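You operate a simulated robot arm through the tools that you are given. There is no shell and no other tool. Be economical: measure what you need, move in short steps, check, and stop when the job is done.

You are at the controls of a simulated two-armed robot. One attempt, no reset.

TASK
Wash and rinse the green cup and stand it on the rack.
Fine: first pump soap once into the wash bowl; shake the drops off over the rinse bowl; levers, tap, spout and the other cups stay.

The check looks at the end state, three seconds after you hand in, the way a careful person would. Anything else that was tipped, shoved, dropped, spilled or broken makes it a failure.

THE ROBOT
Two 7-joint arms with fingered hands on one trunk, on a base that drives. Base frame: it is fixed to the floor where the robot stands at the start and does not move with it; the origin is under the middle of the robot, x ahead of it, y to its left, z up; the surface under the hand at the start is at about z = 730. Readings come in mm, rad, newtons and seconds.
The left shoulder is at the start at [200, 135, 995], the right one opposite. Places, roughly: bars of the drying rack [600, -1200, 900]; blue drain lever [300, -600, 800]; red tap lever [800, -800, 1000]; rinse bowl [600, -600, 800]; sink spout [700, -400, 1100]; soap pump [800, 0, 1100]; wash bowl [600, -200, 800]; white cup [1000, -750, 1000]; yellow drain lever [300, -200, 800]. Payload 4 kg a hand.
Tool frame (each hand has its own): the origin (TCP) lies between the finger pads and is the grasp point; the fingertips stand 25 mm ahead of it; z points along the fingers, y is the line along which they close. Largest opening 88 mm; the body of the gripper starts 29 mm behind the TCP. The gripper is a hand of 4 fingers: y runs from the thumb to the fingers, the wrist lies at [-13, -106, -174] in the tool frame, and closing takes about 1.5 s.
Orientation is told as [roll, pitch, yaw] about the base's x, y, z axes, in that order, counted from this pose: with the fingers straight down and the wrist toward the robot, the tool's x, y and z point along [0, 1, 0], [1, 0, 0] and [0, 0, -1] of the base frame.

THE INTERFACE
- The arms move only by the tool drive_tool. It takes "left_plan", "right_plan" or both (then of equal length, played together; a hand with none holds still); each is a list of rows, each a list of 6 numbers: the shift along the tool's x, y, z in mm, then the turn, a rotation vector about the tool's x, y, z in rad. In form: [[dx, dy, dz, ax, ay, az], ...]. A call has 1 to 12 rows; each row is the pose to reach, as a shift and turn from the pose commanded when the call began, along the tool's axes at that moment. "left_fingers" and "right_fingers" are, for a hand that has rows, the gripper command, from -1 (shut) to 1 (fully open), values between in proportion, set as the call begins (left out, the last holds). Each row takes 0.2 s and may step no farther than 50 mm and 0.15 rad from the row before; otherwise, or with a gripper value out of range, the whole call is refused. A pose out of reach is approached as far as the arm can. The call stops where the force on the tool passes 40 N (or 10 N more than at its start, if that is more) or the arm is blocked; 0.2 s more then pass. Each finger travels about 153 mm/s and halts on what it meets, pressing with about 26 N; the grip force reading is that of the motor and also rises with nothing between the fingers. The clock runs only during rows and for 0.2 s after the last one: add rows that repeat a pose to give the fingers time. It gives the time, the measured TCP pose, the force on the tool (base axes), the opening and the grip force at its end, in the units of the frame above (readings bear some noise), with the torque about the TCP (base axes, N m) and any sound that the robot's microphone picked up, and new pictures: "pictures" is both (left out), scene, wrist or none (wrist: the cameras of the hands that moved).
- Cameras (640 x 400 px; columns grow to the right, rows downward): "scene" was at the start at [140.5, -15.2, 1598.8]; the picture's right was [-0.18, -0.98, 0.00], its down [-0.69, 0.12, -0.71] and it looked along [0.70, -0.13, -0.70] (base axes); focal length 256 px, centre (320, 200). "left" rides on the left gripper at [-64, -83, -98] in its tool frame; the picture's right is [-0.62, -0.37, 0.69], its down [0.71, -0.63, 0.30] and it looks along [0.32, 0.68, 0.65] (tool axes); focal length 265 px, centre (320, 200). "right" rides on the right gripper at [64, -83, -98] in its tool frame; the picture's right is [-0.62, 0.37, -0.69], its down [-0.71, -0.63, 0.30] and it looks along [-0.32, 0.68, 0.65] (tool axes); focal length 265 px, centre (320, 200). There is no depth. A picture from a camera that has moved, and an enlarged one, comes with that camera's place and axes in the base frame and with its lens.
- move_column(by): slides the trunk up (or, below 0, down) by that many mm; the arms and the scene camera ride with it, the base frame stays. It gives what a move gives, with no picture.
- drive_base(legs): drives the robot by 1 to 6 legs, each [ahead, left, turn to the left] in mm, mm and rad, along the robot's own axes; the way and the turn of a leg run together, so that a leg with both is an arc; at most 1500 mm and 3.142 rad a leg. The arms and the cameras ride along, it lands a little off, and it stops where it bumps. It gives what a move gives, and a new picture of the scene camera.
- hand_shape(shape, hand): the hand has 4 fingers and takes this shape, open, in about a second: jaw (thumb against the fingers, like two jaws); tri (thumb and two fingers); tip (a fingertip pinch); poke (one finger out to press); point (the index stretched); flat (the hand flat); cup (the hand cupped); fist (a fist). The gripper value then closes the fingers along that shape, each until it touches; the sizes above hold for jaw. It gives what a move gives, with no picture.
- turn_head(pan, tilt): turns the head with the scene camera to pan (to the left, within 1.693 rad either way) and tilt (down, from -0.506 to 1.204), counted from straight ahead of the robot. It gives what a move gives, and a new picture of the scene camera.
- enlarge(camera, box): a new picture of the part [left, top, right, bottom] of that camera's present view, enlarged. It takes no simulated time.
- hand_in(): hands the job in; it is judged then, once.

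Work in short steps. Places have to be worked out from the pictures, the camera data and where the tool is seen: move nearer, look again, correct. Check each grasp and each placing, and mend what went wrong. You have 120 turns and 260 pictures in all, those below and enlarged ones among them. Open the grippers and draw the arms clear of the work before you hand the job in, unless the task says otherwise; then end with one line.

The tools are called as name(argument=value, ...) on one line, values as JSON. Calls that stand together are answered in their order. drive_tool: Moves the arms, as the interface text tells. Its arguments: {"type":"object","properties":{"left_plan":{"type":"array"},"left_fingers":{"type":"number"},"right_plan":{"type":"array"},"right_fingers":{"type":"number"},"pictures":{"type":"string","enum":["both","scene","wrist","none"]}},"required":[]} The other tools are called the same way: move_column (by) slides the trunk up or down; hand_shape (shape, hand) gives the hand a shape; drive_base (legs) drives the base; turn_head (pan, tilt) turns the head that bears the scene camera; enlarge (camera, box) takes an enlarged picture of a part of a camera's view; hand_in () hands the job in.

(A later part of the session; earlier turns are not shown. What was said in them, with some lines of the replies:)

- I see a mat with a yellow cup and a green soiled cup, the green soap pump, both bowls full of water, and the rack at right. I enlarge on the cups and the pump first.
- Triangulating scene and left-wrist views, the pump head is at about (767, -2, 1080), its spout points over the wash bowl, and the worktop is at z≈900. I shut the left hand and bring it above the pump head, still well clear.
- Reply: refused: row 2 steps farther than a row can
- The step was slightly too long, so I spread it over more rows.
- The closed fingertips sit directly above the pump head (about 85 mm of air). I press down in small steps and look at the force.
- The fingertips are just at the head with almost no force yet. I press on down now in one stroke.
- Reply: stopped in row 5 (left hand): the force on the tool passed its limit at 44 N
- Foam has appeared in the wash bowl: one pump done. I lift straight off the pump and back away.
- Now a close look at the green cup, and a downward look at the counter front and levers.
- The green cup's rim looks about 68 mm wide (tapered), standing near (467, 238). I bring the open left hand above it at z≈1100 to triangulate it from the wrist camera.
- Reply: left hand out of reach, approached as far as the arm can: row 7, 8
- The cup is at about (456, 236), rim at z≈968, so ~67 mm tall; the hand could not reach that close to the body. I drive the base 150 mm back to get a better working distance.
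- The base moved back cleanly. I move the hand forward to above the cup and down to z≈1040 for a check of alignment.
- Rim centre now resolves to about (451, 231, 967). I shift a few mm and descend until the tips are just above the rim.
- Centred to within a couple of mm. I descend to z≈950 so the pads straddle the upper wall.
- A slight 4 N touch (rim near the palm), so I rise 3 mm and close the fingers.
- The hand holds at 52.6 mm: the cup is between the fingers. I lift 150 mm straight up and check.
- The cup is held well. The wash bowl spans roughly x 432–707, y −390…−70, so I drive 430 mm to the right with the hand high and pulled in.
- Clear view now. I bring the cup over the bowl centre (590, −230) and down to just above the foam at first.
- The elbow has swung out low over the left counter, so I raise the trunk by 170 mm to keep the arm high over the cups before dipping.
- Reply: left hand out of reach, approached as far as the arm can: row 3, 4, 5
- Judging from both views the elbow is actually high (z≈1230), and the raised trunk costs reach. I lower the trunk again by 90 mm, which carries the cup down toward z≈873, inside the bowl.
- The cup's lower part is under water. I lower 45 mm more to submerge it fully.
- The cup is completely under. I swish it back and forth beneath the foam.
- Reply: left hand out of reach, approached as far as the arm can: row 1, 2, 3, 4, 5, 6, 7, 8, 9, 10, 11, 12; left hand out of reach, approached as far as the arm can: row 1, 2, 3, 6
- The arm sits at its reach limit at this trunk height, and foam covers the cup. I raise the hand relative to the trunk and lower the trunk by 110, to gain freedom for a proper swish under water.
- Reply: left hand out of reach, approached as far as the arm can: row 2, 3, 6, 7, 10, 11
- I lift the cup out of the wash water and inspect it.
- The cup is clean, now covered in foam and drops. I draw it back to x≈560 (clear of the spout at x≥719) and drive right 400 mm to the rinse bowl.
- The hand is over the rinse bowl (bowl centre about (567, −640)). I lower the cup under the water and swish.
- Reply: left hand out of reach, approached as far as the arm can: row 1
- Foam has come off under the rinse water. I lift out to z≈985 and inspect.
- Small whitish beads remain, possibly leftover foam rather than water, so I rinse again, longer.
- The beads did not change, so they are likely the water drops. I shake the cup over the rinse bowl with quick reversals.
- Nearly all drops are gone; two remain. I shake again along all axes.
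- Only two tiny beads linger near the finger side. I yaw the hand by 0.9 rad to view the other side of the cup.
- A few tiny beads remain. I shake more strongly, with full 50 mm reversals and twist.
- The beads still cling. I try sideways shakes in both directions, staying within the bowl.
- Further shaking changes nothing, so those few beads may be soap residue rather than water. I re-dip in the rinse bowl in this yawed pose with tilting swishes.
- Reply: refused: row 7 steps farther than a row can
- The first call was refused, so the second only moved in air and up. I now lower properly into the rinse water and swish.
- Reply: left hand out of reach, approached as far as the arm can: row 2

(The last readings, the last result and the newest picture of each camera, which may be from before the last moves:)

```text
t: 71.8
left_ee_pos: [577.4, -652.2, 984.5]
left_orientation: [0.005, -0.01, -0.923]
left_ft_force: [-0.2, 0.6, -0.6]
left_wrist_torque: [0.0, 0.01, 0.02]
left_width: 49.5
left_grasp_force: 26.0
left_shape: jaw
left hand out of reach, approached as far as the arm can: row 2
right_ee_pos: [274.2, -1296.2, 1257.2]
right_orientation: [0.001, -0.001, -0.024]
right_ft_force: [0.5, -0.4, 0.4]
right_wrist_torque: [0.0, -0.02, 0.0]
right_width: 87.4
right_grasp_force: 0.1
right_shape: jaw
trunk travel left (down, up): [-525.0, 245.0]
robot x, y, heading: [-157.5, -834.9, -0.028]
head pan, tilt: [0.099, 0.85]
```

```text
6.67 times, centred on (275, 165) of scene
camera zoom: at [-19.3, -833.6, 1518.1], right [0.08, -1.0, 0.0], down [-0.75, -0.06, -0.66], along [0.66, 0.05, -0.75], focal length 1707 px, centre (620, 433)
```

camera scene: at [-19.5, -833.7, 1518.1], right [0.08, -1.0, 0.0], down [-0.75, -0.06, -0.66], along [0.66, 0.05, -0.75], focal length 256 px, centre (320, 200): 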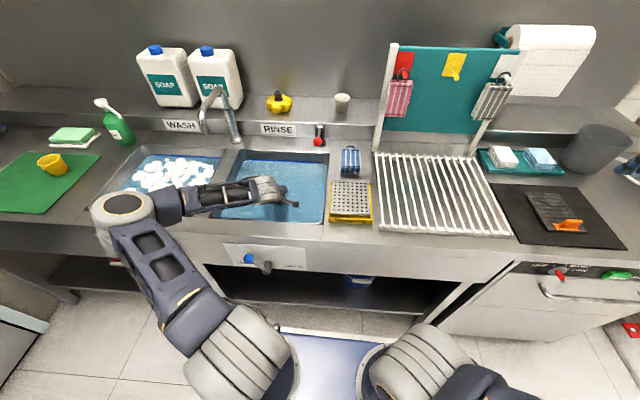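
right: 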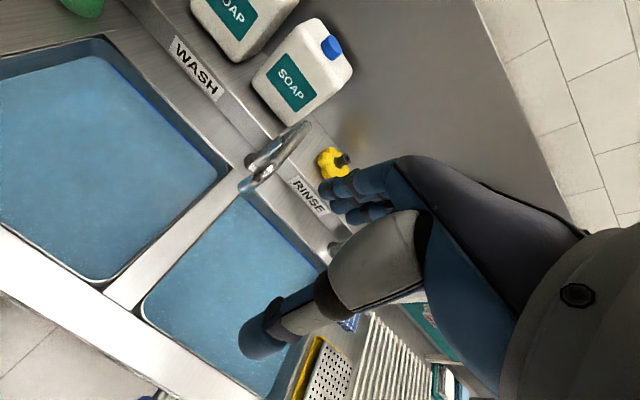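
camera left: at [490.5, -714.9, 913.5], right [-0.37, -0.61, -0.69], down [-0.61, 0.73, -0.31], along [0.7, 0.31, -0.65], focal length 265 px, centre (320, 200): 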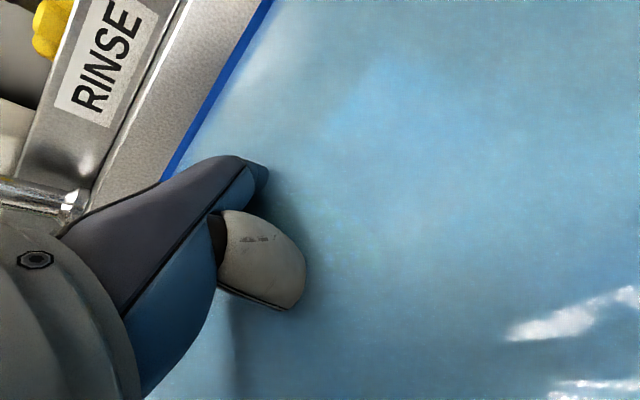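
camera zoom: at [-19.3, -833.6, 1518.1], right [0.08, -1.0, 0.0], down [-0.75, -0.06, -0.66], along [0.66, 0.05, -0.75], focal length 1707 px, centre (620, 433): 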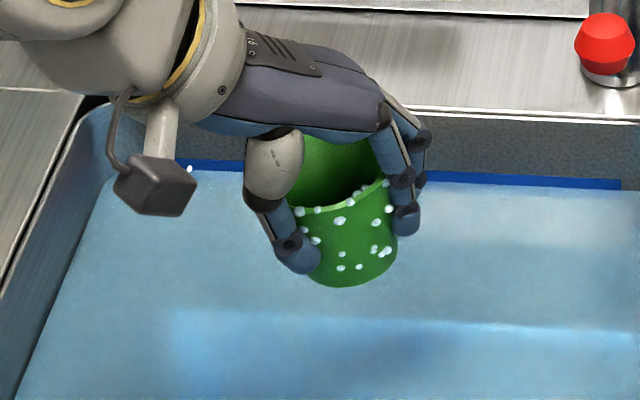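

That confirms it: the beads are water drops (re-wetted on dipping), so the cup is rinsed. I shake them off again, vertically and sideways.

drive_tool(left_plan=[[0, 0, 49, 0, 0, 0.14], [0, 0, 0, 0, 0, 0], [0, 0, 49, 0, 0, 0.14], [0, 0, 0, 0, 0, 0], [0, 0, 49, 0, 0, 0.14], [0, 0, 0, 0, 0, 0], [0, -49, 0, 0, 0, 0.14], [0, 0, 0, 0, 0, 0], [0, -49, 0, 0, 0, 0.14], [0, 0, 0, 0, 0, 0], [0, -49, 0, 0, 0, 0.14], [0, 0, 0, 0, 0, 0]], pictures="none")

drive_tool(left_plan=[[49, 0, 0, 0, 0, 0.14], [0, 0, 0, 0, 0, 0], [49, 0, 0, 0, 0, 0.14], [0, 0, 0, 0, 0, 0], [49, 0, 0, 0, 0, 0.14], [0, 0, 0, 0, 0, 0], [0, 0, -49, 0, 0, 0.14], [0, 0, 0, 0, 0, 0], [0, 0, -49, 0, 0, 0.14], [0, 0, 0, 0, 0, 0], [0, 0, -49, 0, 0, 0.14], [0, 0, 0, 0, 0, 0]], pictures="none")

enlarge(camera="left", box=[220, 150, 420, 340])

enlarge(camera="scene", box=[240, 135, 310, 195])

```text
t: 74.4
left_ee_pos: [573.4, -649.1, 983.5]
left_orientation: [0.005, -0.009, -0.921]
left_ft_force: [0.3, 0.4, -0.3]
left_wrist_torque: [-0.03, 0.04, 0.01]
left_width: 49.7
left_grasp_force: 26.1
left_shape: jaw
right_ee_pos: [274.9, -1296.3, 1258.0]
right_orientation: [0.0, -0.001, -0.023]
right_ft_force: [-0.1, 0.9, 0.2]
right_wrist_torque: [0.01, 0.05, -0.01]
right_width: 87.4
right_grasp_force: 0.2
right_shape: jaw
trunk travel left (down, up): [-525.0, 245.0]
robot x, y, heading: [-157.9, -835.8, -0.021]
head pan, tilt: [0.099, 0.85]
```

```text
t: 77.0
left_ee_pos: [574.2, -651.9, 985.4]
left_orientation: [0.006, -0.011, -0.925]
left_ft_force: [-0.2, -0.5, 0.1]
left_wrist_torque: [0.01, -0.02, 0.04]
left_width: 47.6
left_grasp_force: 26.0
left_shape: jaw
right_ee_pos: [275.3, -1296.2, 1258.5]
right_orientation: [0.0, 0.0, -0.024]
right_ft_force: [0.4, 0.8, 0.0]
right_wrist_torque: [-0.02, -0.03, 0.02]
right_width: 87.7
right_grasp_force: 0.1
right_shape: jaw
trunk travel left (down, up): [-525.0, 245.0]
robot x, y, heading: [-161.8, -840.2, -0.022]
head pan, tilt: [0.099, 0.85]
```

```text
2.11 times, centred on (320, 245) of left
camera zoom: at [471.3, -624.2, 1081.9], right [-0.71, -0.08, -0.7], down [0.19, 0.93, -0.31], along [0.68, -0.35, -0.65], focal length 559 px, centre (320, 105)
```

zoom: 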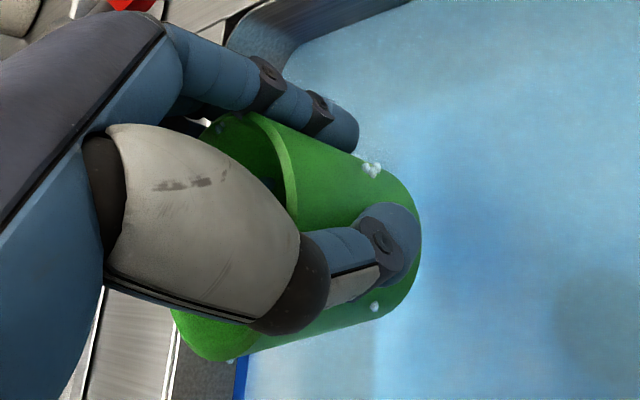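

```text
6.67 times, centred on (275, 165) of scene
camera zoom: at [-19.5, -833.6, 1518.1], right [0.08, -1.0, 0.0], down [-0.75, -0.06, -0.66], along [0.66, 0.05, -0.75], focal length 1707 px, centre (620, 433)
```

zoom: 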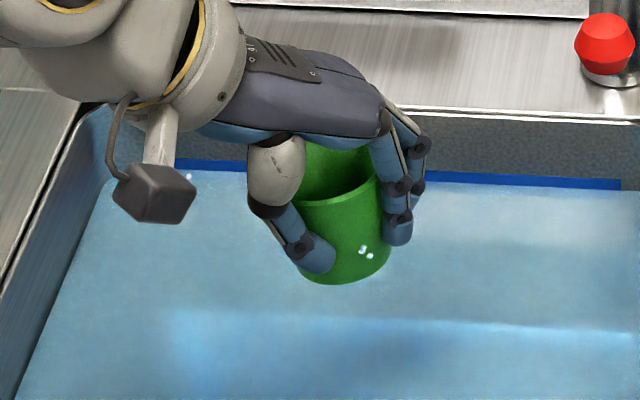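

Most drops are off and only a few tiny beads cling, but the cup is starting to creep in the grip, so no more shaking. I raise it gently to z≈1080 to carry it over the wringer to the rack.

drive_tool(left_plan=[[0, 0, -20, 0, 0, 0], [0, 0, -45, 0, 0, 0], [0, 0, -70, 0, 0, 0], [0, 0, -95, 0, 0, 0]], pictures="wrist")

turn_head(pan=-0.9, tilt=0.6)

```text
t: 78.0
left_ee_pos: [572.9, -650.5, 1081.0]
left_orientation: [0.005, -0.011, -0.922]
left_ft_force: [0.0, 0.3, -0.5]
left_wrist_torque: [0.01, 0.01, 0.01]
left_width: 47.2
left_grasp_force: 26.0
left_shape: jaw
right_ee_pos: [275.4, -1295.4, 1257.9]
right_orientation: [0.001, 0.0, -0.025]
right_ft_force: [0.2, -0.1, 0.1]
right_wrist_torque: [-0.01, -0.02, 0.01]
right_width: 87.3
right_grasp_force: 0.1
right_shape: jaw
trunk travel left (down, up): [-525.0, 245.0]
robot x, y, heading: [-156.5, -839.3, -0.019]
head pan, tilt: [0.099, 0.85]
camera left: at [470.4, -622.4, 1177.0], right [-0.71, -0.08, -0.7], down [0.19, 0.93, -0.31], along [0.68, -0.35, -0.65], focal length 265 px, centre (320, 200)
```

left: 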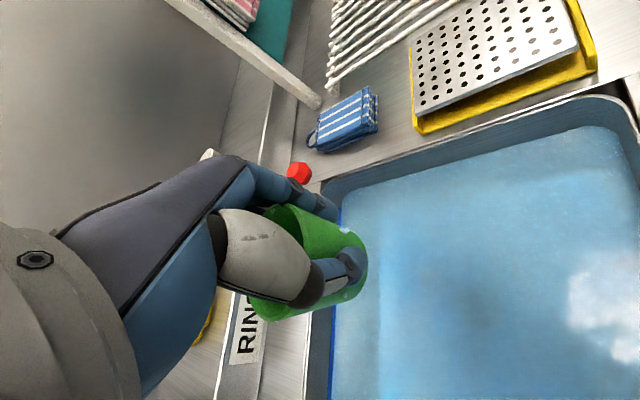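

```text
t: 79.3
left_ee_pos: [572.3, -650.0, 1078.8]
left_orientation: [0.005, -0.01, -0.922]
left_ft_force: [-0.6, 0.2, 0.3]
left_wrist_torque: [0.05, 0.0, 0.0]
left_width: 47.1
left_grasp_force: 26.0
left_shape: jaw
right_ee_pos: [275.8, -1295.6, 1258.3]
right_orientation: [-0.001, 0.0, -0.024]
right_ft_force: [0.1, 0.1, 1.0]
right_wrist_torque: [-0.01, -0.02, 0.02]
right_width: 87.8
right_grasp_force: 0.2
right_shape: jaw
trunk travel left (down, up): [-525.0, 245.0]
robot x, y, heading: [-157.1, -838.1, -0.019]
head pan, tilt: [-0.901, 0.6]
camera scene: at [-44.0, -910.1, 1539.0], right [-0.8, -0.6, 0.0], down [-0.34, 0.45, -0.82], along [0.5, -0.66, -0.57], focal length 256 px, centre (320, 200)
```

scene: 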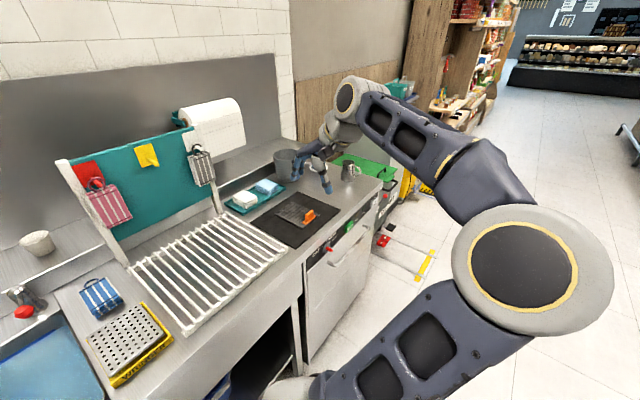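

The way to the right is open. The grip width is slowly creeping, so I drive to the rack now without delay.

drive_base(legs=[[0, -420, 0.02]])

turn_head(pan=0.1, tilt=0.85)

enlarge(camera="left", box=[0, 0, 640, 400])

```text
t: 81.9
left_ee_pos: [564.6, -1063.4, 1079.9]
left_orientation: [0.005, -0.011, -0.905]
left_ft_force: [-0.1, 0.3, -0.2]
left_wrist_torque: [0.0, 0.05, 0.01]
left_width: 47.2
left_grasp_force: 26.0
left_shape: jaw
right_ee_pos: [278.2, -1712.9, 1256.7]
right_orientation: [0.0, 0.0, -0.008]
right_ft_force: [-0.2, -0.4, -0.1]
right_wrist_torque: [0.0, -0.01, -0.01]
right_width: 87.5
right_grasp_force: 0.0
right_shape: jaw
trunk travel left (down, up): [-525.0, 245.0]
robot x, y, heading: [-164.6, -1261.4, 0.001]
head pan, tilt: [-0.901, 0.6]
camera scene: at [-48.6, -1333.3, 1539.0], right [-0.79, -0.62, 0.0], down [-0.35, 0.44, -0.83], along [0.51, -0.65, -0.56], focal length 256 px, centre (320, 200)
```

scene: 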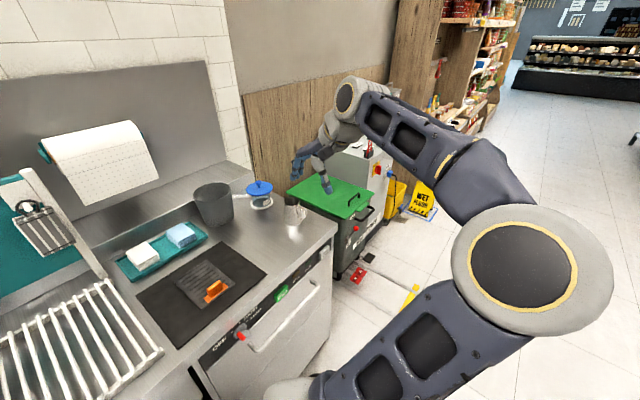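

```text
t: 83.2
left_ee_pos: [563.2, -1062.9, 1080.2]
left_orientation: [0.005, -0.012, -0.906]
left_ft_force: [-0.1, -1.3, -0.6]
left_wrist_torque: [0.02, 0.0, -0.02]
left_width: 47.2
left_grasp_force: 26.2
left_shape: jaw
right_ee_pos: [277.4, -1713.6, 1258.4]
right_orientation: [-0.001, 0.0, -0.007]
right_ft_force: [0.0, 0.2, 0.7]
right_wrist_torque: [0.02, -0.04, -0.05]
right_width: 87.5
right_grasp_force: 0.1
right_shape: jaw
trunk travel left (down, up): [-525.0, 245.0]
robot x, y, heading: [-162.1, -1261.5, -0.004]
head pan, tilt: [0.099, 0.85]
camera scene: at [-25.3, -1256.4, 1518.1], right [0.09, -1.0, 0.0], down [-0.75, -0.07, -0.66], along [0.66, 0.06, -0.75], focal length 256 px, centre (320, 200)
```

scene: 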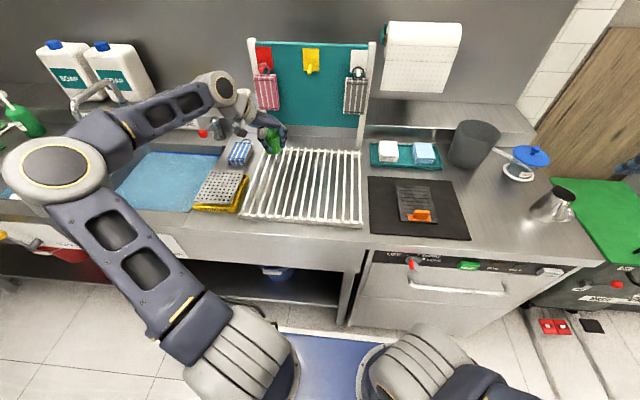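

```text
1.00 times, centred on (320, 200) of left (not enlarged: the box is as wide or as high as the picture)
camera zoom: at [460.8, -1036.5, 1176.9], right [-0.71, -0.1, -0.7], down [0.18, 0.94, -0.31], along [0.68, -0.34, -0.65], focal length 265 px, centre (320, 200)
```

zoom: 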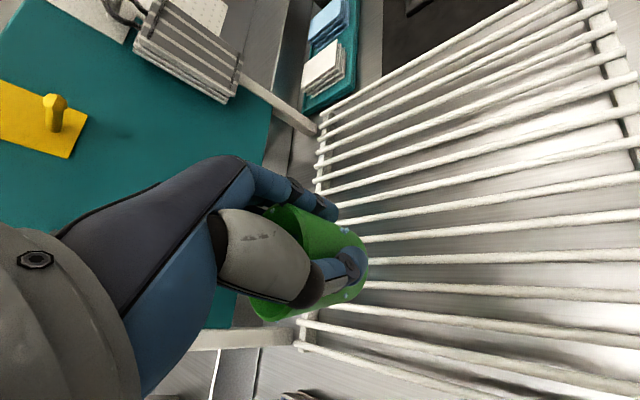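

The rack spans about y −1338…−981, x 430–760 with bar tops near z≈915–920. I move the cup to above the rack centre and examine its attitude.

drive_tool(left_plan=[[-13, 18, 0, 0, 0, 0], [-26, 36, 0, 0, 0, 0], [-39, 54, 0, 0, 0, 0], [-50, 71, 0, 0, 0, 0], [-50, 71, 40, 0, 0, 0], [-50, 71, 60, 0, 0, 0]], pictures="wrist")

enlarge(camera="scene", box=[225, 110, 375, 240])

```text
t: 84.6
left_ee_pos: [570.4, -1150.2, 1020.6]
left_orientation: [0.007, -0.011, -0.906]
left_ft_force: [-0.5, 0.4, -1.4]
left_wrist_torque: [-0.02, 0.03, 0.0]
left_width: 47.1
left_grasp_force: 26.1
left_shape: jaw
right_ee_pos: [276.4, -1713.8, 1258.3]
right_orientation: [0.0, 0.0, -0.006]
right_ft_force: [0.9, -0.2, -0.4]
right_wrist_torque: [0.03, 0.0, 0.01]
right_width: 87.7
right_grasp_force: 0.1
right_shape: jaw
trunk travel left (down, up): [-525.0, 245.0]
robot x, y, heading: [-166.4, -1261.6, -0.001]
head pan, tilt: [0.099, 0.85]
camera left: at [467.8, -1124.7, 1117.3], right [-0.71, -0.1, -0.7], down [0.18, 0.94, -0.31], along [0.68, -0.34, -0.64], focal length 265 px, centre (320, 200)
```

left: 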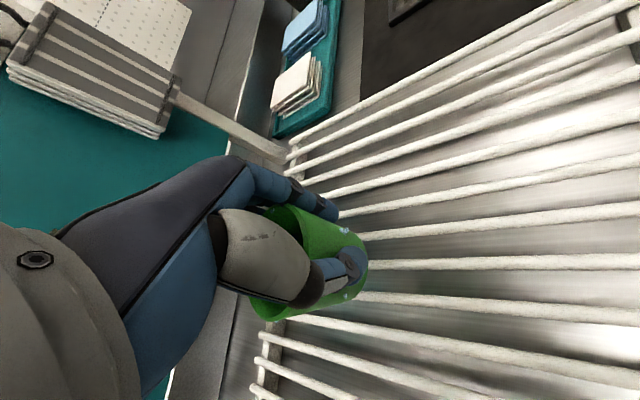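

```text
3.08 times, centred on (300, 175) of scene
camera zoom: at [-25.4, -1256.4, 1518.2], right [0.09, -1.0, 0.0], down [-0.75, -0.07, -0.66], along [0.66, 0.06, -0.75], focal length 788 px, centre (382, 277)
```

zoom: 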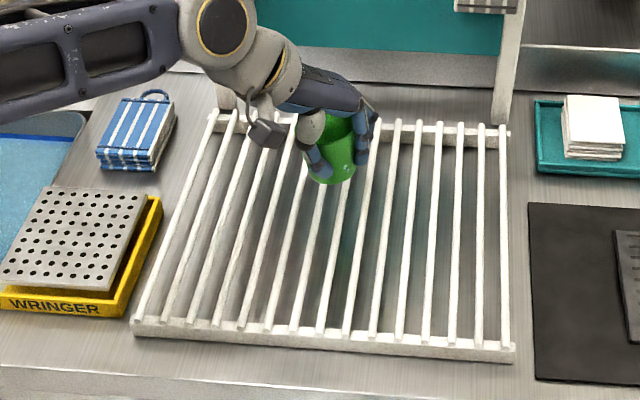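

The cup has crept upward so its base is about flush with the fingertips; bar pitch is ~29 mm, so I must centre it between two bars. I lower to z≈975 and look closely.

drive_tool(left_plan=[[0, 0, 20, 0, 0, 0], [0, 0, 40, 0, 0, 0], [0, 0, 46, 0, 0, 0]], pictures="none")

enlarge(camera="left", box=[220, 130, 460, 330])

enlarge(camera="scene", box=[255, 130, 345, 210])

```text
t: 85.4
left_ee_pos: [571.5, -1148.7, 974.6]
left_orientation: [0.008, -0.012, -0.906]
left_ft_force: [-0.2, 0.0, 2.8]
left_wrist_torque: [0.03, -0.1, -0.05]
left_width: 29.3
left_grasp_force: 26.4
left_shape: jaw
right_ee_pos: [277.8, -1713.3, 1257.0]
right_orientation: [-0.001, 0.001, -0.009]
right_ft_force: [0.3, -0.2, -0.3]
right_wrist_torque: [0.01, 0.02, 0.01]
right_width: 87.7
right_grasp_force: 0.1
right_shape: jaw
trunk travel left (down, up): [-525.0, 245.0]
robot x, y, heading: [-165.3, -1261.8, -0.005]
head pan, tilt: [0.099, 0.85]
```

```text
2.00 times, centred on (340, 230) of left
camera zoom: at [467.9, -1123.0, 1071.5], right [-0.71, -0.1, -0.7], down [0.18, 0.94, -0.31], along [0.69, -0.34, -0.64], focal length 531 px, centre (280, 140)
```

zoom: 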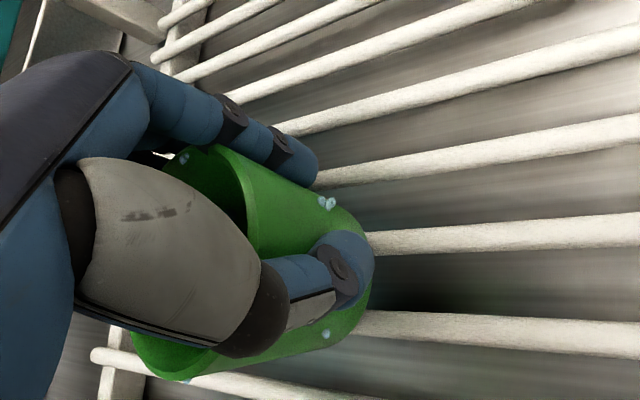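

```text
5.00 times, centred on (300, 170) of scene
camera zoom: at [-25.4, -1256.4, 1518.2], right [0.09, -1.0, 0.0], down [-0.75, -0.07, -0.66], along [0.66, 0.06, -0.75], focal length 1280 px, centre (420, 350)
```

zoom: 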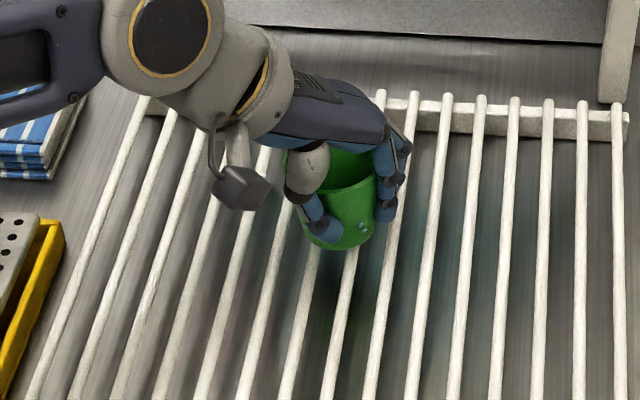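

The grip has slid to 29 mm and there is 2.8 N upward: the cup has met the bars and is being squeezed toward one side. It looks upright and centred between two bars; I ease down 4 mm to see whether it's truly resting.

drive_tool(left_plan=[[0, 0, 2, 0, 0, 0], [0, 0, 4, 0, 0, 0]], pictures="none")

enlarge(camera="scene", box=[280, 140, 330, 190])

enlarge(camera="left", box=[220, 130, 460, 330])

```text
t: 86.0
left_ee_pos: [570.1, -1149.9, 970.2]
left_orientation: [0.007, -0.012, -0.905]
left_ft_force: [0.2, -0.8, 8.1]
left_wrist_torque: [-0.01, -0.13, -0.04]
left_width: 28.8
left_grasp_force: 26.0
left_shape: jaw
right_ee_pos: [277.4, -1712.6, 1257.4]
right_orientation: [0.002, -0.001, -0.007]
right_ft_force: [0.3, -0.8, -0.4]
right_wrist_torque: [-0.01, 0.05, 0.03]
right_width: 87.5
right_grasp_force: 0.1
right_shape: jaw
trunk travel left (down, up): [-525.0, 245.0]
robot x, y, heading: [-162.7, -1263.2, -0.004]
head pan, tilt: [0.099, 0.85]
```

```text
8.00 times, centred on (305, 165) of scene
camera zoom: at [-25.5, -1256.4, 1518.3], right [0.09, -1.0, 0.0], down [-0.75, -0.07, -0.66], along [0.66, 0.06, -0.75], focal length 2048 px, centre (440, 480)
```

zoom: 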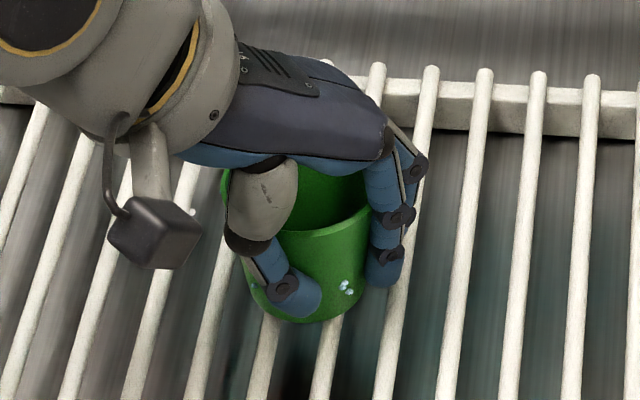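

```text
2.00 times, centred on (340, 230) of left
camera zoom: at [466.5, -1123.4, 1067.7], right [-0.71, -0.1, -0.7], down [0.18, 0.94, -0.31], along [0.69, -0.34, -0.64], focal length 531 px, centre (280, 140)
```

zoom: 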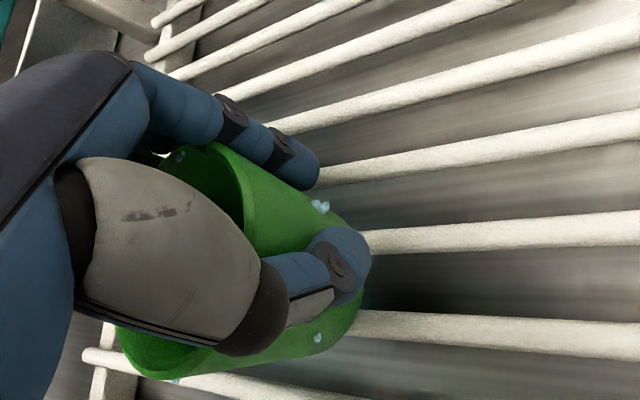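

The cup rests on two bars (8 N, base midway between them). I relieve the pressure and open the fingers in place.

drive_tool(left_plan=[[0, 0, -4, 0, 0, 0], [0, 0, -4, 0, 0, 0], [0, 0, -4, 0, 0, 0]], left_fingers=-0.2, pictures="none")

drive_tool(left_plan=[[0, 0, 0, 0, 0, 0], [0, 0, 0, 0, 0, 0], [0, 0, 0, 0, 0, 0], [0, 0, 0, 0, 0, 0]], left_fingers=1, pictures="none")

enlarge(camera="scene", box=[280, 140, 330, 190])

enlarge(camera="left", box=[220, 130, 460, 330])

```text
t: 86.8
left_ee_pos: [568.6, -1148.9, 973.6]
left_orientation: [0.006, -0.011, -0.905]
left_ft_force: [0.5, 0.5, 0.5]
left_wrist_torque: [-0.01, -0.02, 0.02]
left_width: 35.0
left_grasp_force: 0.2
left_shape: jaw
right_ee_pos: [277.4, -1713.5, 1258.0]
right_orientation: [0.0, 0.001, -0.007]
right_ft_force: [-0.3, -0.3, -0.5]
right_wrist_torque: [0.04, -0.01, 0.0]
right_width: 87.5
right_grasp_force: 0.1
right_shape: jaw
trunk travel left (down, up): [-525.0, 245.0]
robot x, y, heading: [-160.6, -1265.5, -0.001]
head pan, tilt: [0.099, 0.85]
```

```text
t: 87.8
left_ee_pos: [569.6, -1150.3, 976.2]
left_orientation: [0.006, -0.009, -0.906]
left_ft_force: [0.7, 0.3, 0.8]
left_wrist_torque: [0.03, 0.0, 0.01]
left_width: 87.9
left_grasp_force: 0.2
left_shape: jaw
right_ee_pos: [277.3, -1713.5, 1256.8]
right_orientation: [-0.002, 0.001, -0.007]
right_ft_force: [-0.5, 0.2, 0.8]
right_wrist_torque: [0.02, 0.03, 0.01]
right_width: 87.6
right_grasp_force: 0.1
right_shape: jaw
trunk travel left (down, up): [-525.0, 245.0]
robot x, y, heading: [-164.3, -1265.1, -0.006]
head pan, tilt: [0.099, 0.85]
```

```text
8.00 times, centred on (305, 165) of scene
camera zoom: at [-25.3, -1256.3, 1518.1], right [0.09, -1.0, 0.0], down [-0.75, -0.07, -0.66], along [0.66, 0.06, -0.75], focal length 2048 px, centre (440, 480)
```

zoom: 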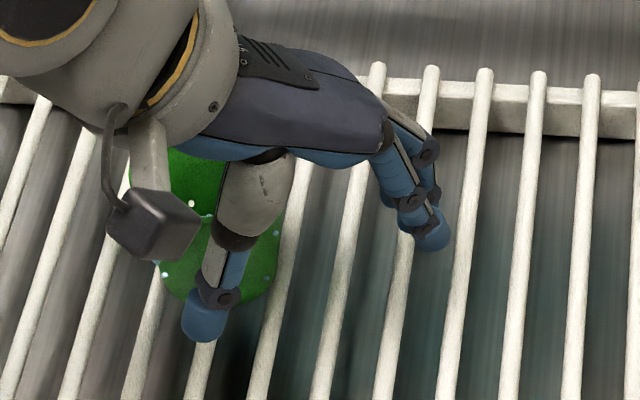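

```text
2.00 times, centred on (340, 230) of left
camera zoom: at [466.4, -1123.5, 1071.3], right [-0.71, -0.1, -0.7], down [0.18, 0.94, -0.31], along [0.68, -0.34, -0.65], focal length 531 px, centre (280, 140)
```

zoom: 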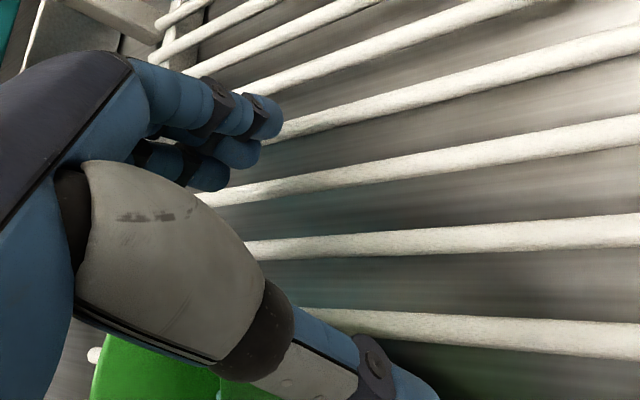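

Opening moved the cup somewhat to the left. I lift the hand straight up to see how it stands.

drive_tool(left_plan=[[0, 0, -15, 0, 0, 0], [0, 0, -40, 0, 0, 0], [0, 0, -80, 0, 0, 0], [0, 0, -120, 0, 0, 0], [0, 0, -160, 0, 0, 0]], pictures="wrist")

enlarge(camera="scene", box=[240, 130, 340, 220])

```text
t: 89.0
left_ee_pos: [568.1, -1149.2, 1135.4]
left_orientation: [0.005, -0.011, -0.907]
left_ft_force: [0.4, -0.5, 0.0]
left_wrist_torque: [-0.05, 0.01, 0.02]
left_width: 87.8
left_grasp_force: 0.0
left_shape: jaw
right_ee_pos: [277.8, -1713.4, 1256.7]
right_orientation: [0.0, -0.002, -0.007]
right_ft_force: [-0.4, 0.0, -0.1]
right_wrist_torque: [0.0, 0.02, 0.01]
right_width: 87.9
right_grasp_force: 0.1
right_shape: jaw
trunk travel left (down, up): [-525.0, 245.0]
robot x, y, heading: [-163.6, -1263.8, -0.008]
head pan, tilt: [0.099, 0.85]
camera left: at [465.1, -1122.7, 1233.6], right [-0.71, -0.1, -0.7], down [0.18, 0.94, -0.31], along [0.68, -0.34, -0.65], focal length 265 px, centre (320, 200)
```

left: 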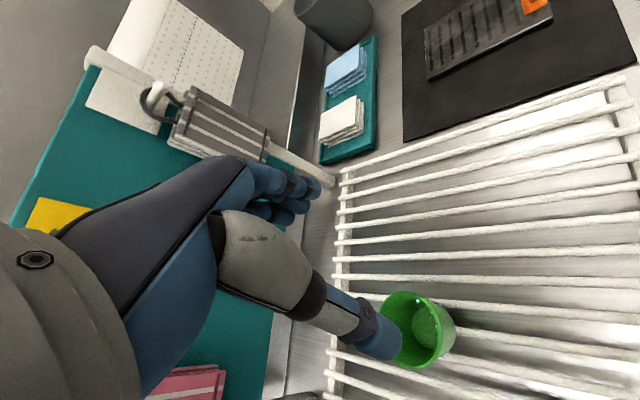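

```text
4.44 times, centred on (290, 175) of scene
camera zoom: at [-25.1, -1256.2, 1518.0], right [0.09, -1.0, 0.0], down [-0.75, -0.07, -0.66], along [0.66, 0.06, -0.75], focal length 1138 px, centre (453, 311)
```

zoom: 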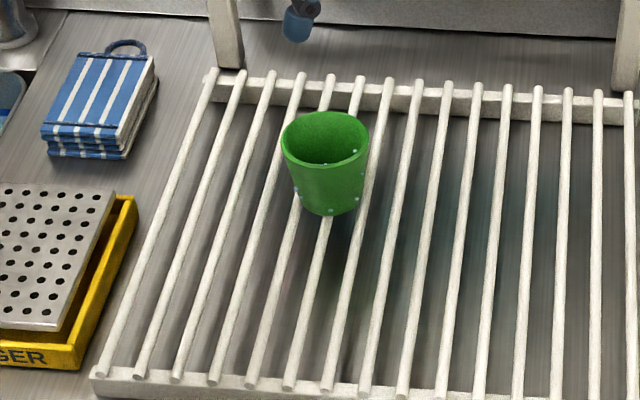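

The green cup stands upright on the bars, clean. I draw the hand up and back, and take a final look around.

drive_tool(left_plan=[[0, 0, -45, 0, 0, 0], [0, 0, -90, 0, 0, 0], [-15, -12, -130, 0, 0, 0], [-45, -35, -150, 0, 0, 0], [-75, -58, -160, 0, 0, 0], [-100, -78, -160, 0, 0, 0]], left_fingers=1, pictures="none")

turn_head(pan=0.5, tilt=0.7)

enlarge(camera="left", box=[300, 200, 540, 400])

```text
t: 90.4
left_ee_pos: [441.4, -1148.0, 1293.4]
left_orientation: [0.005, -0.01, -0.906]
left_ft_force: [-0.4, -0.8, -0.5]
left_wrist_torque: [0.0, -0.01, 0.01]
left_width: 87.9
left_grasp_force: 0.1
left_shape: jaw
left hand out of reach, approached as far as the arm can: row 2
right_ee_pos: [277.7, -1714.6, 1257.8]
right_orientation: [0.0, 0.001, -0.007]
right_ft_force: [-0.3, 0.2, -0.5]
right_wrist_torque: [-0.02, -0.01, -0.02]
right_width: 87.6
right_grasp_force: 0.0
right_shape: jaw
trunk travel left (down, up): [-525.0, 245.0]
robot x, y, heading: [-162.3, -1265.0, -0.003]
head pan, tilt: [0.099, 0.85]
```

```text
t: 91.2
left_ee_pos: [438.9, -1147.7, 1294.4]
left_orientation: [0.005, -0.01, -0.906]
left_ft_force: [-0.3, -0.8, 0.3]
left_wrist_torque: [-0.02, -0.01, 0.01]
left_width: 87.9
left_grasp_force: 0.0
left_shape: jaw
right_ee_pos: [276.3, -1713.5, 1257.6]
right_orientation: [-0.001, -0.001, -0.007]
right_ft_force: [-0.2, 0.5, 0.0]
right_wrist_torque: [0.02, 0.0, -0.01]
right_width: 87.9
right_grasp_force: 0.1
right_shape: jaw
trunk travel left (down, up): [-525.0, 245.0]
robot x, y, heading: [-161.8, -1264.6, -0.001]
head pan, tilt: [0.499, 0.7]
camera scene: at [-28.4, -1223.5, 1530.4], right [0.47, -0.88, 0.0], down [-0.57, -0.31, -0.76], along [0.67, 0.36, -0.64], focal length 256 px, centre (320, 200)
```

scene: 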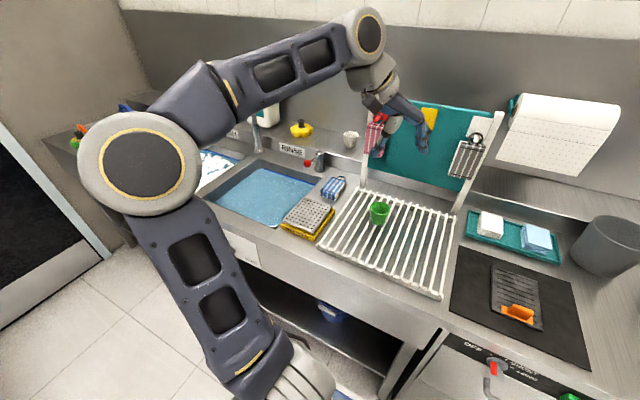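

```text
2.00 times, centred on (420, 300) of left
camera zoom: at [337.2, -1121.3, 1390.9], right [-0.71, -0.1, -0.7], down [0.18, 0.94, -0.31], along [0.68, -0.34, -0.64], focal length 531 px, centre (120, 0)
```

zoom: 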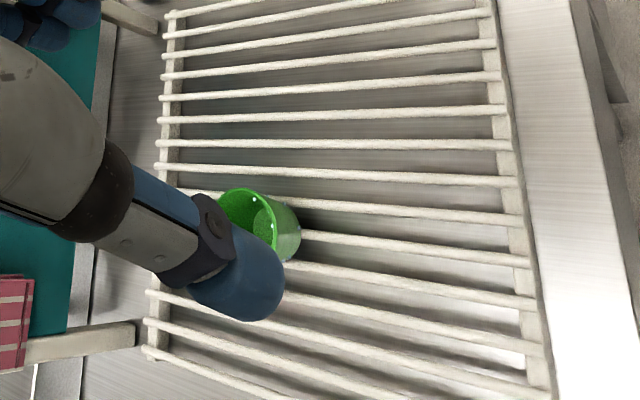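

The cup stands upright on the rack, both hands are open and clear, and the levers, tap and other cups look as they were. I hand the job in.

hand_in()

```text
The job is handed in.
```

I washed and rinsed the green cup and stood it upright on the rack, after one pump of soap into the wash bowl. I shook it over the rinse bowl, but a few tiny drops still cling to it. The levers, tap, spout and other cups look untouched.
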